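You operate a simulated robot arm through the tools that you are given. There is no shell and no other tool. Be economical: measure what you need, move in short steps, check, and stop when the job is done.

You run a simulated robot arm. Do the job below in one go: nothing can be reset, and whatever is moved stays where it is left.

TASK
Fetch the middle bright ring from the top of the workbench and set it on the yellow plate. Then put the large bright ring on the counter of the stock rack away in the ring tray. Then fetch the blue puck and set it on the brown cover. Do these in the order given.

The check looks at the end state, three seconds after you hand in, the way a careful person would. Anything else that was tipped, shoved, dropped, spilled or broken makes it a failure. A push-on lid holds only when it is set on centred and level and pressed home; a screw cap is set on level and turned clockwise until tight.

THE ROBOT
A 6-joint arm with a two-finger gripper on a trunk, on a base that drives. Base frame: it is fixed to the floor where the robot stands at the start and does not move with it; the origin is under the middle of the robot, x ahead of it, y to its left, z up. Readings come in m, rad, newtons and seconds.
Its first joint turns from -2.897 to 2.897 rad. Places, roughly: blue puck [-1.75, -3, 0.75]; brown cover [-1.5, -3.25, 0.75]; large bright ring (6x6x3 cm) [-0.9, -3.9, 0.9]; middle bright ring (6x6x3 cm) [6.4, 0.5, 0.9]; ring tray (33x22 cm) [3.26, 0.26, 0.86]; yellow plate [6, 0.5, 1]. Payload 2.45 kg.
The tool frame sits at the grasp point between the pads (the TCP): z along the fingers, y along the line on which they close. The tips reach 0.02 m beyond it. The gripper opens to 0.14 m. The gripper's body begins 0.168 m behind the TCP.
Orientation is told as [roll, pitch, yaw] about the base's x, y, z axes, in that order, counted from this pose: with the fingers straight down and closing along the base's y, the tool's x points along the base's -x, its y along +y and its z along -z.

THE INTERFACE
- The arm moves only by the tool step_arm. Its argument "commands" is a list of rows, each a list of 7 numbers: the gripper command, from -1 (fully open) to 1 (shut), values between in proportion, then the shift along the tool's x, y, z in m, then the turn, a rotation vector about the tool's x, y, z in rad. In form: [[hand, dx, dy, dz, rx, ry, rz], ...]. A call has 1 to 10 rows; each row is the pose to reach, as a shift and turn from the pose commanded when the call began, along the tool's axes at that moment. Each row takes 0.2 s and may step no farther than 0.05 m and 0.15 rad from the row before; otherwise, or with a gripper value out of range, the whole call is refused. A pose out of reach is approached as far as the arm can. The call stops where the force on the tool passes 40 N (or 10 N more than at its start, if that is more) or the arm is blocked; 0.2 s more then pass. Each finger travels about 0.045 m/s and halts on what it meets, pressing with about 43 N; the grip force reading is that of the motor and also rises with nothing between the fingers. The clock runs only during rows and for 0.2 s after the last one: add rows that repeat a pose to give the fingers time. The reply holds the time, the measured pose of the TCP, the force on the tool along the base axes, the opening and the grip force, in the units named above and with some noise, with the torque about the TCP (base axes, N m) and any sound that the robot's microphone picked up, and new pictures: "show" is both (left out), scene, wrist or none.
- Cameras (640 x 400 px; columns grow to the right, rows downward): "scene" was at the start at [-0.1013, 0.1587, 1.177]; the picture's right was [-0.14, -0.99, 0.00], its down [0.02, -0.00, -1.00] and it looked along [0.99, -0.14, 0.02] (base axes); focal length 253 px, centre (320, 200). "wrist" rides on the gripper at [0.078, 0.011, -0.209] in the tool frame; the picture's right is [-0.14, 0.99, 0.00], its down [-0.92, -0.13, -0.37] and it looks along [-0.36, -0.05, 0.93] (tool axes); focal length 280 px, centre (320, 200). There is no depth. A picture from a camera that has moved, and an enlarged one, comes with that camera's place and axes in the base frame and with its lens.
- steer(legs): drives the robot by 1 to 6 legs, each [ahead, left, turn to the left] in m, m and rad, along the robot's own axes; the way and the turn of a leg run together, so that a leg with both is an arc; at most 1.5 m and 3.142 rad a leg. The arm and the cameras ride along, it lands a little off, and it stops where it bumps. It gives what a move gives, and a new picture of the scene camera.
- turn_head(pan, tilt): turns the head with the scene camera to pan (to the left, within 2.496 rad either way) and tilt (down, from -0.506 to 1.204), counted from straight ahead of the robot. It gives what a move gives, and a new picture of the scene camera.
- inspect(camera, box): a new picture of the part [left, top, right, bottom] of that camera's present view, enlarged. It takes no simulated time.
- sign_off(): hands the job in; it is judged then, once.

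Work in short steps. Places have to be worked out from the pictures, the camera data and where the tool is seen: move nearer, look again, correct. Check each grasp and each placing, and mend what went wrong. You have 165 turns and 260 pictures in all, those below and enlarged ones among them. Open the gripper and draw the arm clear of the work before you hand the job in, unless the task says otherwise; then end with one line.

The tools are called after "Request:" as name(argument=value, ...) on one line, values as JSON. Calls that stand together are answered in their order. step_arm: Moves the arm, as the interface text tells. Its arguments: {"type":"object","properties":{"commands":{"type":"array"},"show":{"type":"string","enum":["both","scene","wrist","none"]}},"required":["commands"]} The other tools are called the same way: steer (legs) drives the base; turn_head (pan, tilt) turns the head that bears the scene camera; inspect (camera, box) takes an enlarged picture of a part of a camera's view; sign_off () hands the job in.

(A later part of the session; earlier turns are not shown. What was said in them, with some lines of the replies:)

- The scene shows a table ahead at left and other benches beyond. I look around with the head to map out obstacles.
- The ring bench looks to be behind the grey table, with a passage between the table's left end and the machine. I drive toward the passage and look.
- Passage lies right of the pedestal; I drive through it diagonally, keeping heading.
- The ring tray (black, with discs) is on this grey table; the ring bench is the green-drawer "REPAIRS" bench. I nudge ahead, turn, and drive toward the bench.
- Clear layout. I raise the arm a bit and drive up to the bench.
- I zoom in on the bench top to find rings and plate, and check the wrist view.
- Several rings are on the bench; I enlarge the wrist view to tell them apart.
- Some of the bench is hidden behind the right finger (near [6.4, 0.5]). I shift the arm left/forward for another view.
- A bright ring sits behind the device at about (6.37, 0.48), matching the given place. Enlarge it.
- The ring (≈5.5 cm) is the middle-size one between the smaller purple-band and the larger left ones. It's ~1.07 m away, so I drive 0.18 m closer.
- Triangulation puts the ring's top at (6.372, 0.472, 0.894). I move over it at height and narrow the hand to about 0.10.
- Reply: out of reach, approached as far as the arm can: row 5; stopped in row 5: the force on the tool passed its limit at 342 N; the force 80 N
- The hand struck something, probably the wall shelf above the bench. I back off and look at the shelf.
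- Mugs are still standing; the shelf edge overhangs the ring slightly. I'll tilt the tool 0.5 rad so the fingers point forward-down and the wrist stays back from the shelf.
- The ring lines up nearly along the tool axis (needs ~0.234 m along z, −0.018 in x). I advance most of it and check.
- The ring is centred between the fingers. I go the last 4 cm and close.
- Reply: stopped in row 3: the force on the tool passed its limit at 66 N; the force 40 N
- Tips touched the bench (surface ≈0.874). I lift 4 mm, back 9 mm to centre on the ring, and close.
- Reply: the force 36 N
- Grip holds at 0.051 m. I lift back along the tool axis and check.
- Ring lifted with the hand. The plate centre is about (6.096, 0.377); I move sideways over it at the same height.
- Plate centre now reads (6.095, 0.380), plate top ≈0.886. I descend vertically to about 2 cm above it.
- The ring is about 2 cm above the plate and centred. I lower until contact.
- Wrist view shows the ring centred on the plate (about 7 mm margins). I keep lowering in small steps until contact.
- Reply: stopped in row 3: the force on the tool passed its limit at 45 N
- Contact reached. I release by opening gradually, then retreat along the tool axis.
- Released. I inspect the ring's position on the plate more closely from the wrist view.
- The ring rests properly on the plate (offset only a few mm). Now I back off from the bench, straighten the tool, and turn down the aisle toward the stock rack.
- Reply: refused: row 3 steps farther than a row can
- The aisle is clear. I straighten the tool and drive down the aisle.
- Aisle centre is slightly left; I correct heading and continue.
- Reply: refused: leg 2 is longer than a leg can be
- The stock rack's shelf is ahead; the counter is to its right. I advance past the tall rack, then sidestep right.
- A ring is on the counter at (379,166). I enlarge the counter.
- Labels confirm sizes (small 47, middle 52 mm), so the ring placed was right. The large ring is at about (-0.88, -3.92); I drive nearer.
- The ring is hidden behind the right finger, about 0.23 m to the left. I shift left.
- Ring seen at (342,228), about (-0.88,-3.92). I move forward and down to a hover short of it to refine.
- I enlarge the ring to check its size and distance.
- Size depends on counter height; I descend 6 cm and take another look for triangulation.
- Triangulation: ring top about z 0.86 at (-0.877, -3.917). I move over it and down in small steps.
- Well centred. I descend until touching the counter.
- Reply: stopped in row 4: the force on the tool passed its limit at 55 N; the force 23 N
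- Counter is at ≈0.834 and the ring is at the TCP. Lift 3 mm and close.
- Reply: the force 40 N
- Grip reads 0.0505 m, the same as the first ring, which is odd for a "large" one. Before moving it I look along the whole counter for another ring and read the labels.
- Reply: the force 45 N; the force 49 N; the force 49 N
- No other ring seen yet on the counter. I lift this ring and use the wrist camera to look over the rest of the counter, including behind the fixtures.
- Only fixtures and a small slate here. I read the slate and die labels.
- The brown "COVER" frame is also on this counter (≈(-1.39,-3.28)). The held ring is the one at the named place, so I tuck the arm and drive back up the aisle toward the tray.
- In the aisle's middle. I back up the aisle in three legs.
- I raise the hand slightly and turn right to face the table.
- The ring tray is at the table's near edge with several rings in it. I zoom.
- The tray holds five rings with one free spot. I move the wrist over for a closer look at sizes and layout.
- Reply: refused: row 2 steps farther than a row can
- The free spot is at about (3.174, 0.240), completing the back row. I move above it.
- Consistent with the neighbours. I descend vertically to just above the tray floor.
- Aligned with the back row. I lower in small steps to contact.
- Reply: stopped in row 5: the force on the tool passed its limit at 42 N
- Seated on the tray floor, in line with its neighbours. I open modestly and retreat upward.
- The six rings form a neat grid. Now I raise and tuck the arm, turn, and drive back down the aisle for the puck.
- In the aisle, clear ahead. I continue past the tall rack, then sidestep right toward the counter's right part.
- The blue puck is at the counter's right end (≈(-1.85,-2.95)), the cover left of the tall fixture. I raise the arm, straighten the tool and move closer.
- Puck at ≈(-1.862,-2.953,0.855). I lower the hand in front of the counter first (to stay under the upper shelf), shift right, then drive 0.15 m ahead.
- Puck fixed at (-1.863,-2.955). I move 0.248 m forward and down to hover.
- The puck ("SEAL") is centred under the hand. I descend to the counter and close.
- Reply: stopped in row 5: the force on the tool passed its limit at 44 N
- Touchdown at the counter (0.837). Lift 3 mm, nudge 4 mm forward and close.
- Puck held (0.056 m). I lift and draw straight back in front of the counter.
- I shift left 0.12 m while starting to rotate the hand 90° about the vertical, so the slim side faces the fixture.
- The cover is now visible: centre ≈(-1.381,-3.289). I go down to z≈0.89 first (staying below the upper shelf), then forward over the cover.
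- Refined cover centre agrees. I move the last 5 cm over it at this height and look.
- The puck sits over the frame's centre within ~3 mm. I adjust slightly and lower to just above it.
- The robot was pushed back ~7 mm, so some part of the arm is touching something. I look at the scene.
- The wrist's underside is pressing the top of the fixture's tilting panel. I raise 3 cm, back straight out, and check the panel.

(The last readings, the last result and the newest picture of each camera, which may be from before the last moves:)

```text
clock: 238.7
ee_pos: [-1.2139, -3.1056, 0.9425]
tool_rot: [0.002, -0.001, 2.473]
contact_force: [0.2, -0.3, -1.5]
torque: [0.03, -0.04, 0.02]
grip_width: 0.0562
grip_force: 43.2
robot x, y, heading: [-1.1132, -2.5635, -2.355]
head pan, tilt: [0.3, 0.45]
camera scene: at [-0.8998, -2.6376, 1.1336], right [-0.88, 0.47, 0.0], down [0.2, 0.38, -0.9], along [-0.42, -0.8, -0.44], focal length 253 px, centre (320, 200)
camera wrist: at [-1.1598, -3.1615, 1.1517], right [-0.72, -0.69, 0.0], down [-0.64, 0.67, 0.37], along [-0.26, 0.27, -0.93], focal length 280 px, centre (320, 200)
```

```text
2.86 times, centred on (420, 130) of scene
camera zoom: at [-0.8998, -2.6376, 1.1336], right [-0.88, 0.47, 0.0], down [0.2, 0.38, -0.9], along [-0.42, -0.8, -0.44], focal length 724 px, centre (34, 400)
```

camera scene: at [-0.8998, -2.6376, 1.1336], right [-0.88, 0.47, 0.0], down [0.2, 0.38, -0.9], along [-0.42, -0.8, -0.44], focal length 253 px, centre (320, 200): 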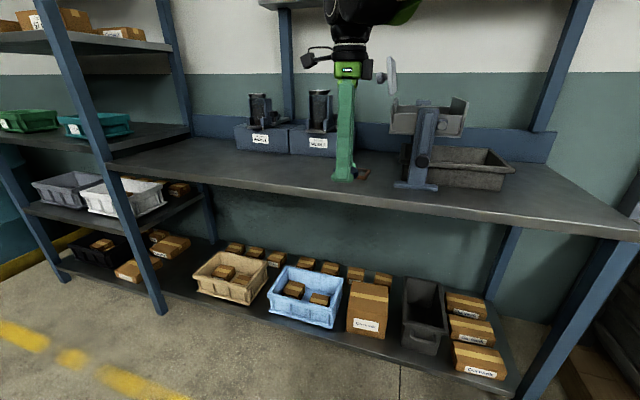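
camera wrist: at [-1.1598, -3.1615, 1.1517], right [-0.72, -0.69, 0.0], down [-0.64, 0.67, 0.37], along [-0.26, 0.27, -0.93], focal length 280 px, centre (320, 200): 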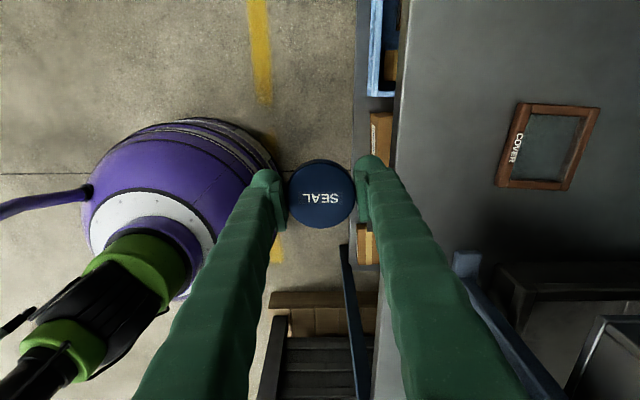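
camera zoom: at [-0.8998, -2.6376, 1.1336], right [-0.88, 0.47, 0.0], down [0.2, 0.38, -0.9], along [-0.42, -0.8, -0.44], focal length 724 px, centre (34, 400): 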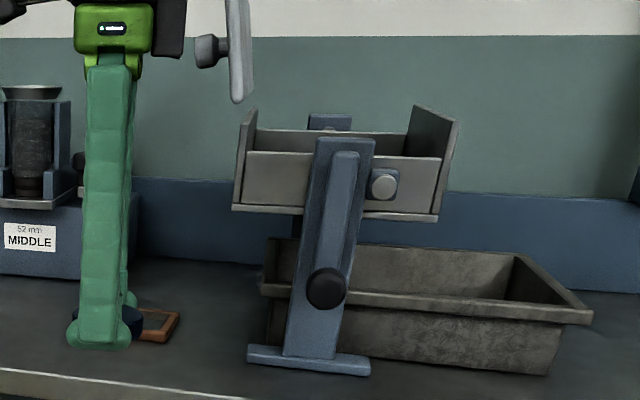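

The panel looks in place as before. I drive the base 0.6 m left so the forearm approaches from the left, away from the fixture.

Request:
steer(legs=[[0, 0.6, 0]])

```text
clock: 242.1
ee_pos: [-0.7933, -3.5318, 0.9426]
tool_rot: [0.002, 0.001, 2.466]
contact_force: [-0.2, -0.5, -0.9]
torque: [-0.02, 0.05, -0.01]
grip_width: 0.0564
grip_force: 43.0
robot x, y, heading: [-0.6906, -2.9892, -2.354]
head pan, tilt: [0.3, 0.45]
camera scene: at [-0.4772, -3.0658, 1.1336], right [-0.88, 0.47, 0.0], down [0.21, 0.38, -0.9], along [-0.43, -0.79, -0.44], focal length 253 px, centre (320, 200)
```

scene: 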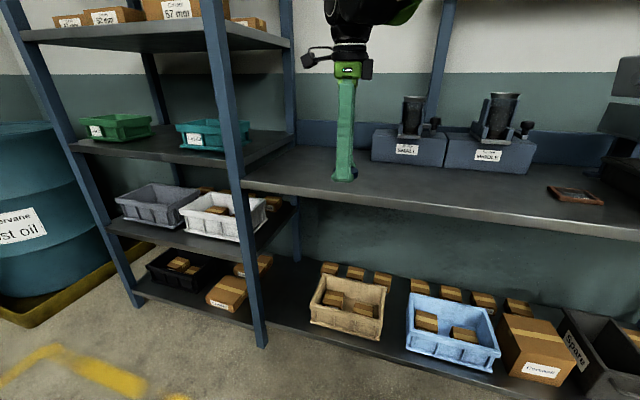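

Now I bring the arm back right in front of the counter, toward the cover.

Request:
step_arm(commands=[[0.7, -0.049, -0.005, 0, 0, 0, 0], [0.7, -0.098, -0.011, 0, 0, 0, 0], [0.7, -0.147, -0.016, 0, 0, 0, 0], [0.7, -0.196, -0.022, 0, 0, 0, 0], [0.7, -0.245, -0.027, 0, 0, 0, 0], [0.7, -0.294, -0.032, 0, 0, 0, 0], [0.7, -0.343, -0.038, 0, 0, 0, 0], [0.7, -0.392, -0.043, 0, 0, 0, 0], [0.7, -0.441, -0.049, 0, 0, 0, 0], [0.7, -0.49, -0.054, 0, 0, 0, 0]], show="wrist")

```text
clock: 244.3
ee_pos: [-1.1458, -3.1843, 0.9442]
tool_rot: [0.002, 0.0, 2.47]
contact_force: [0.4, 0.4, -1.5]
torque: [0.0, 0.02, -0.03]
grip_width: 0.056
grip_force: 43.0
robot x, y, heading: [-0.6916, -2.9901, -2.365]
head pan, tilt: [0.3, 0.45]
camera wrist: at [-1.0912, -3.2414, 1.154], right [-0.72, -0.69, 0.0], down [-0.64, 0.67, 0.37], along [-0.26, 0.27, -0.93], focal length 280 px, centre (320, 200)
```

wrist: 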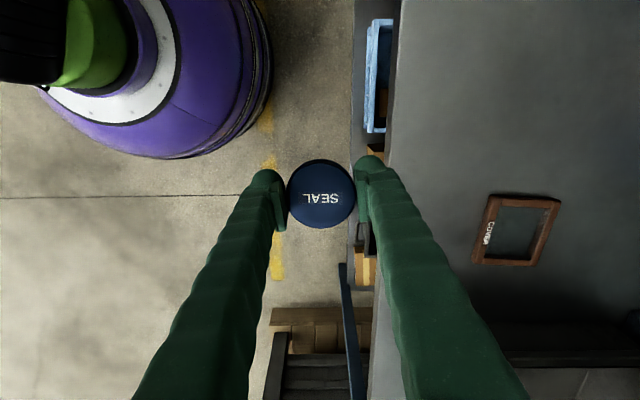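

The cover hasn't moved. I approach diagonally from the left-front at z≈0.895.

Request:
step_arm(commands=[[0.7, -0.01, 0.02, 0.025, 0, 0, 0], [0.7, -0.03, 0.05, 0.047, 0, 0, 0], [0.7, -0.05, 0.09, 0.047, 0, 0, 0], [0.7, -0.07, 0.13, 0.047, 0, 0, 0], [0.7, -0.09, 0.17, 0.047, 0, 0, 0], [0.7, -0.11, 0.205, 0.047, 0, 0, 0], [0.7, -0.121, 0.229, 0.047, 0, 0, 0], [0.7, -0.121, 0.229, 0.047, 0, 0, 0]], show="both")

Request:
inspect(camera="wrist", box=[220, 100, 420, 225])

```text
clock: 246.1
ee_pos: [-1.3828, -3.2873, 0.8963]
tool_rot: [0.002, 0.0, 2.468]
contact_force: [-0.3, 0.4, -0.6]
torque: [0.0, -0.01, 0.02]
grip_width: 0.0561
grip_force: 43.4
robot x, y, heading: [-0.6913, -2.9905, -2.363]
head pan, tilt: [0.3, 0.45]
camera scene: at [-0.4774, -3.0657, 1.1336], right [-0.88, 0.47, 0.0], down [0.21, 0.38, -0.9], along [-0.43, -0.79, -0.44], focal length 253 px, centre (320, 200)
camera wrist: at [-1.3289, -3.3444, 1.1057], right [-0.73, -0.69, 0.0], down [-0.64, 0.67, 0.37], along [-0.26, 0.27, -0.93], focal length 280 px, centre (320, 200)
```

scene: 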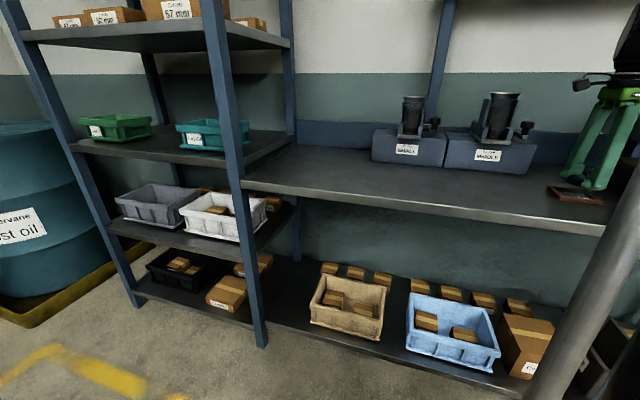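
wrist: 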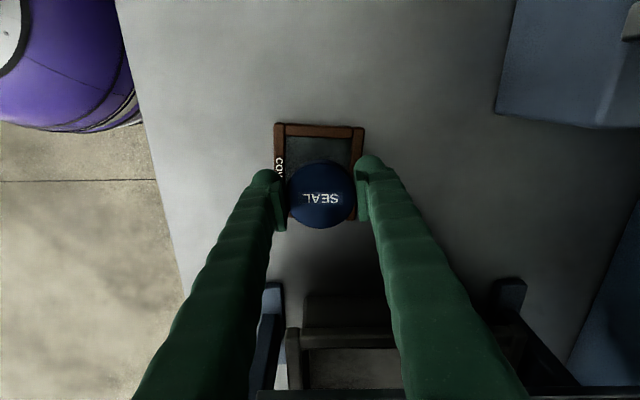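

```text
3.20 times, centred on (320, 162) of wrist
camera zoom: at [-1.3289, -3.3444, 1.1057], right [-0.73, -0.69, 0.0], down [-0.64, 0.67, 0.37], along [-0.26, 0.27, -0.93], focal length 897 px, centre (320, 320)
```

zoom: 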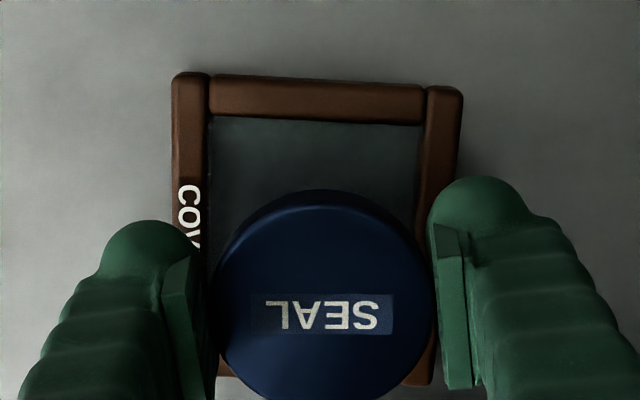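

No contact this time; centre offset ~3 mm. I correct and lower in small steps.

Request:
step_arm(commands=[[0.7, -0.003, 0.001, 0.008, 0, 0, 0], [0.7, -0.003, 0.001, 0.016, 0, 0, 0], [0.7, -0.003, 0.001, 0.021, 0, 0, 0], [0.7, -0.003, 0.001, 0.025, 0, 0, 0], [0.7, -0.003, 0.001, 0.028, 0, 0, 0], [0.7, -0.003, 0.001, 0.031, 0, 0, 0]], show="none")

Request:
inspect(camera="wrist", box=[220, 100, 420, 225])

Request:
inspect(camera="scene", box=[530, 165, 610, 215])

```text
clock: 247.3
ee_pos: [-1.3836, -3.2879, 0.871]
tool_rot: [0.004, -0.002, 2.468]
contact_force: [2.5, -0.5, 18.5]
torque: [0.24, -0.29, -0.03]
grip_width: 0.0563
grip_force: 43.0
robot x, y, heading: [-0.6914, -2.9874, -2.368]
head pan, tilt: [0.3, 0.45]
stopped in row 6: the force on the tool passed its limit at 49 N (the readings are from after the stop); the commanded pose is now the measured one
```

```text
3.20 times, centred on (320, 162) of wrist
camera zoom: at [-1.3292, -3.3433, 1.08], right [-0.72, -0.69, 0.0], down [-0.64, 0.67, 0.37], along [-0.26, 0.27, -0.93], focal length 897 px, centre (320, 320)
```

zoom: 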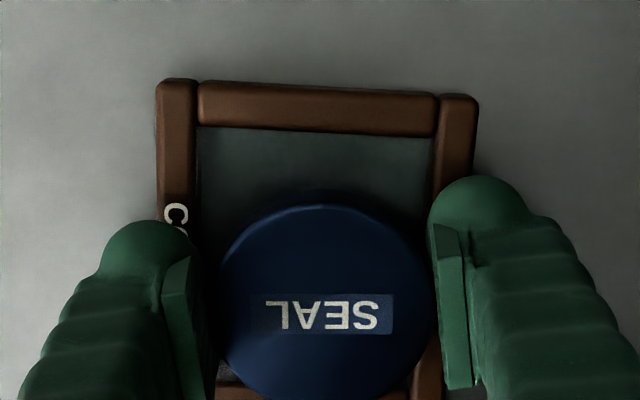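

```text
8.00 times, centred on (570, 190) of scene
camera zoom: at [-0.4769, -3.0656, 1.1335], right [-0.88, 0.47, 0.0], down [0.21, 0.38, -0.9], along [-0.43, -0.79, -0.43], focal length 2027 px, centre (-1680, 280)
```

zoom: 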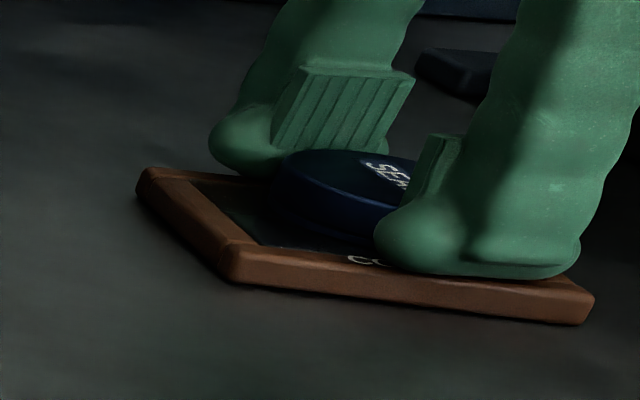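

Fingers rest on the rim (top ≈0.851) with the puck just above the recess. I lift 1.5 mm, shift 2 mm, and release.

Request:
step_arm(commands=[[0.7, 0, -0.002, -0.0015, 0, 0, 0], [0.15, 0, -0.002, -0.0015, 0, 0, 0], [0.1, 0, -0.002, -0.0015, 0, 0, 0], [0.0, 0, -0.002, -0.0015, 0, 0, 0], [0.0, 0, -0.002, -0.0015, 0, 0, 0], [0.0, 0, -0.002, -0.02, 0, 0, 0], [-0.2, 0, -0.002, -0.05, 0, 0, 0]], show="wrist")

Request:
inspect(camera="wrist", box=[220, 90, 420, 215])

Request:
inspect(camera="scene", box=[530, 165, 610, 215])

```text
clock: 248.9
ee_pos: [-1.3825, -3.2862, 0.9201]
tool_rot: [0.002, -0.003, 2.468]
contact_force: [-0.3, -0.6, 0.4]
torque: [-0.01, -0.03, 0.01]
grip_width: 0.084
grip_force: 0.1
robot x, y, heading: [-0.6911, -2.9923, -2.366]
head pan, tilt: [0.3, 0.45]
camera wrist: at [-1.3283, -3.3424, 1.1297], right [-0.73, -0.69, 0.0], down [-0.64, 0.67, 0.37], along [-0.26, 0.27, -0.93], focal length 280 px, centre (320, 200)
```

wrist: 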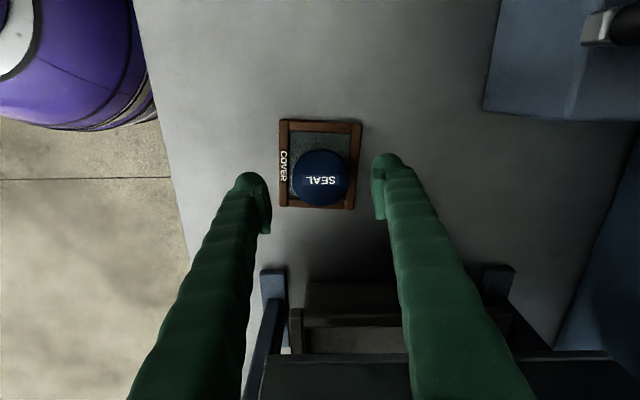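

```text
3.20 times, centred on (320, 152) of wrist
camera zoom: at [-1.3283, -3.3424, 1.1297], right [-0.73, -0.69, 0.0], down [-0.64, 0.67, 0.37], along [-0.26, 0.27, -0.93], focal length 897 px, centre (320, 352)
```

zoom: 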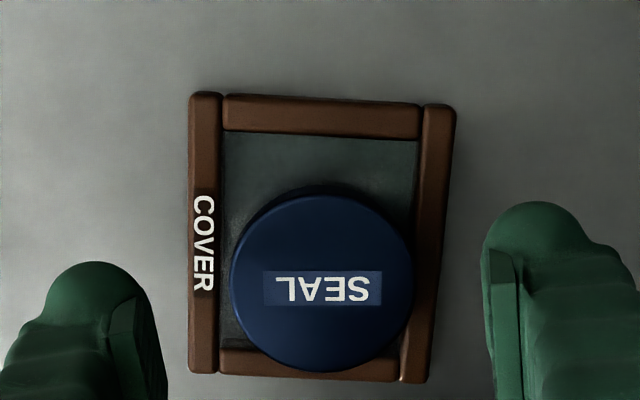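

```text
8.00 times, centred on (570, 190) of scene
camera zoom: at [-0.4775, -3.0658, 1.1336], right [-0.88, 0.47, 0.0], down [0.21, 0.38, -0.9], along [-0.43, -0.79, -0.44], focal length 2027 px, centre (-1680, 280)
```

zoom: 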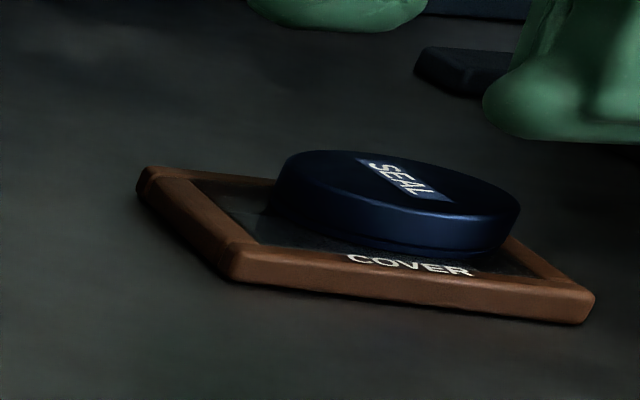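

The puck lies inside the cover's recess, level and clear of the rims. I withdraw the arm along the approach path and open the hand.

Request:
step_arm(commands=[[-0.2, 0.02, -0.04, -0.01, 0, 0, 0], [-0.3, 0.04, -0.08, -0.01, 0, 0, 0], [-0.4, 0.06, -0.12, -0.01, 0, 0, 0], [-0.6, 0.08, -0.16, -0.01, 0, 0, 0], [-0.8, 0.1, -0.2, -0.02, 0, 0, 0], [-1, 0.12, -0.235, -0.05, 0, 0, 0], [-1, 0.12, -0.25, -0.09, 0, 0, 0]], show="wrist")

Request:
steer(legs=[[-0.4, 0, 0]])

Request:
turn_head(pan=-0.3, tilt=0.35)

```text
refused: row 6 steps farther than a row can; nothing moved
```

```text
clock: 251.4
ee_pos: [-1.0968, -3.0013, 0.9214]
tool_rot: [0.003, -0.003, 2.465]
contact_force: [-0.3, 0.2, -0.8]
torque: [0.02, -0.02, 0.0]
grip_width: 0.0838
grip_force: 0.0
robot x, y, heading: [-0.4103, -2.7086, -2.364]
head pan, tilt: [0.3, 0.45]
camera scene: at [-0.1919, -2.7862, 1.1336], right [-0.88, 0.48, 0.0], down [0.21, 0.38, -0.9], along [-0.43, -0.79, -0.44], focal length 253 px, centre (320, 200)
```

scene: 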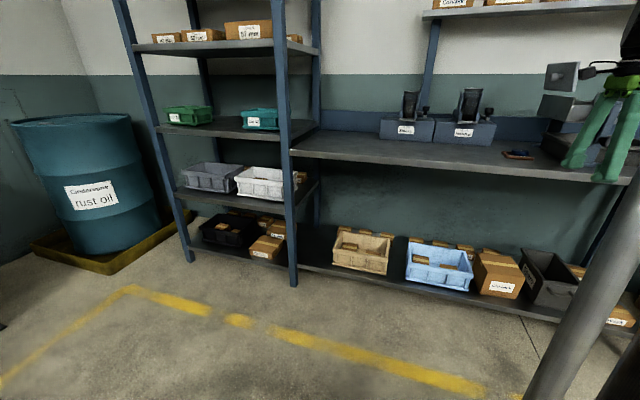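

```text
clock: 252.4
ee_pos: [-1.0975, -3.0026, 0.9195]
tool_rot: [0.003, -0.001, 2.464]
contact_force: [0.2, -0.1, -0.6]
torque: [0.0, -0.01, -0.04]
grip_width: 0.084
grip_force: 0.1
robot x, y, heading: [-0.4077, -2.709, -2.369]
head pan, tilt: [-0.3, 0.351]
camera scene: at [-0.2309, -2.7479, 1.1428], right [-0.46, 0.89, 0.0], down [0.31, 0.16, -0.94], along [-0.84, -0.43, -0.34], focal length 253 px, centre (320, 200)
```

scene: 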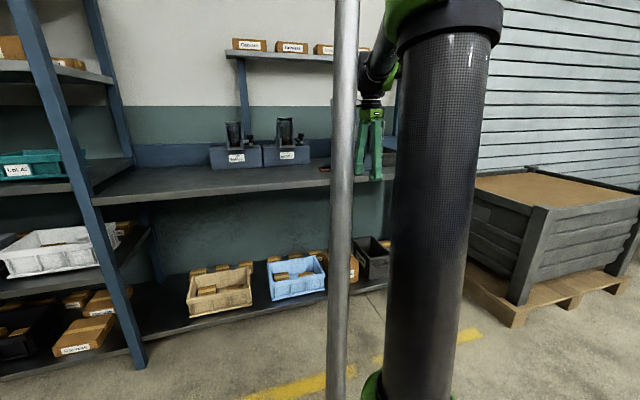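

The base backed straight out with the hand high enough. I verify the puck, cover and fixture from here and open the hand fully.

Request:
step_arm(commands=[[-0.5, 0, 0, -0.03, 0, 0, 0], [-1, 0, 0, -0.06, 0, 0, 0], [-1, 0, 0, -0.1, 0, 0, 0], [-1, 0, 0, -0.14, 0, 0, 0], [-1, 0, -0.03, -0.16, 0, 0, 0]], show="none")

Request:
turn_head(pan=0.3, tilt=0.35)

Request:
inspect(camera="scene", box=[460, 60, 620, 180])

```text
clock: 253.7
ee_pos: [-1.0805, -2.978, 1.0807]
tool_rot: [0.004, -0.003, 2.464]
contact_force: [0.0, -0.2, -0.6]
torque: [0.04, -0.01, -0.01]
grip_width: 0.1398
grip_force: 0.0
robot x, y, heading: [-0.4077, -2.7099, -2.368]
head pan, tilt: [-0.3, 0.351]
```

```text
clock: 254.7
ee_pos: [-1.0806, -2.9778, 1.0798]
tool_rot: [0.005, 0.001, 2.464]
contact_force: [0.5, -0.3, 0.1]
torque: [-0.01, 0.01, -0.01]
grip_width: 0.1398
grip_force: 0.0
robot x, y, heading: [-0.4055, -2.7091, -2.367]
head pan, tilt: [0.3, 0.351]
camera scene: at [-0.1925, -2.7872, 1.1428], right [-0.88, 0.48, 0.0], down [0.16, 0.3, -0.94], along [-0.45, -0.83, -0.34], focal length 253 px, centre (320, 200)
```

scene: 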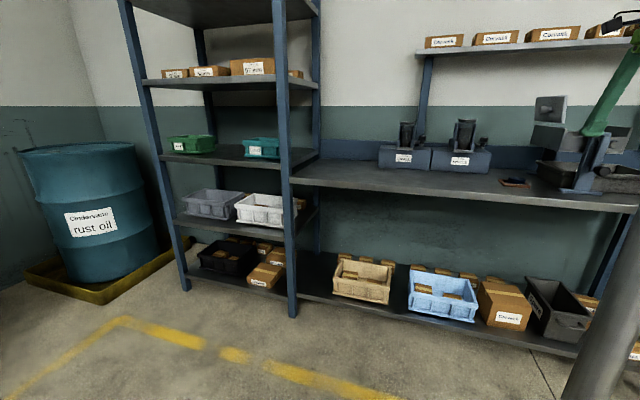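

```text
3.33 times, centred on (540, 120) of scene
camera zoom: at [-0.1925, -2.7872, 1.1428], right [-0.88, 0.48, 0.0], down [0.16, 0.3, -0.94], along [-0.45, -0.83, -0.34], focal length 845 px, centre (-413, 467)
```

zoom: 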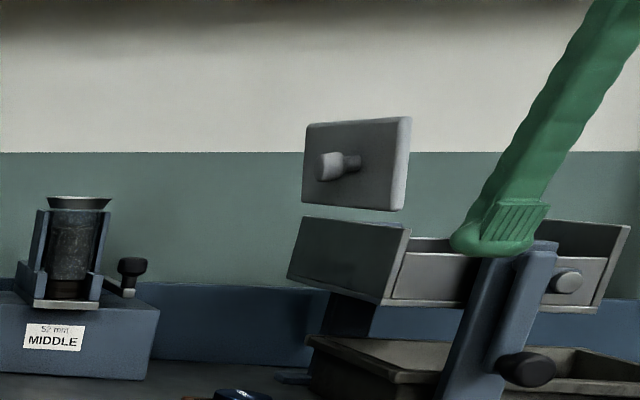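

The fixture and its raised panel look as at first. One last zoom on puck and cover.

Request:
inspect(camera="scene", box=[490, 165, 554, 205])

```text
10.00 times, centred on (522, 185) of scene
camera zoom: at [-0.1925, -2.7872, 1.1428], right [-0.88, 0.48, 0.0], down [0.16, 0.3, -0.94], along [-0.45, -0.83, -0.34], focal length 2534 px, centre (-1700, 350)
```

zoom: 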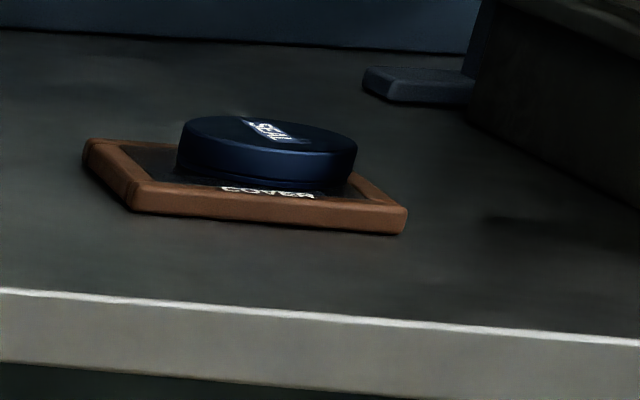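

Request:
sign_off()

```text
The job is handed in.
```

I did all three jobs in the order given and handed in, but the rack-counter ring may be the wrong size: it gripped at 5.05 cm, the same as the middle ring. The middle ring is on the yellow plate, that counter ring (the only one I found there) is in the ring tray, and the blue puck is in the recess of the brown cover. The arm bumped the shelf over the workbench and the panel of the counter fixture; both looked undisturbed when I checked.
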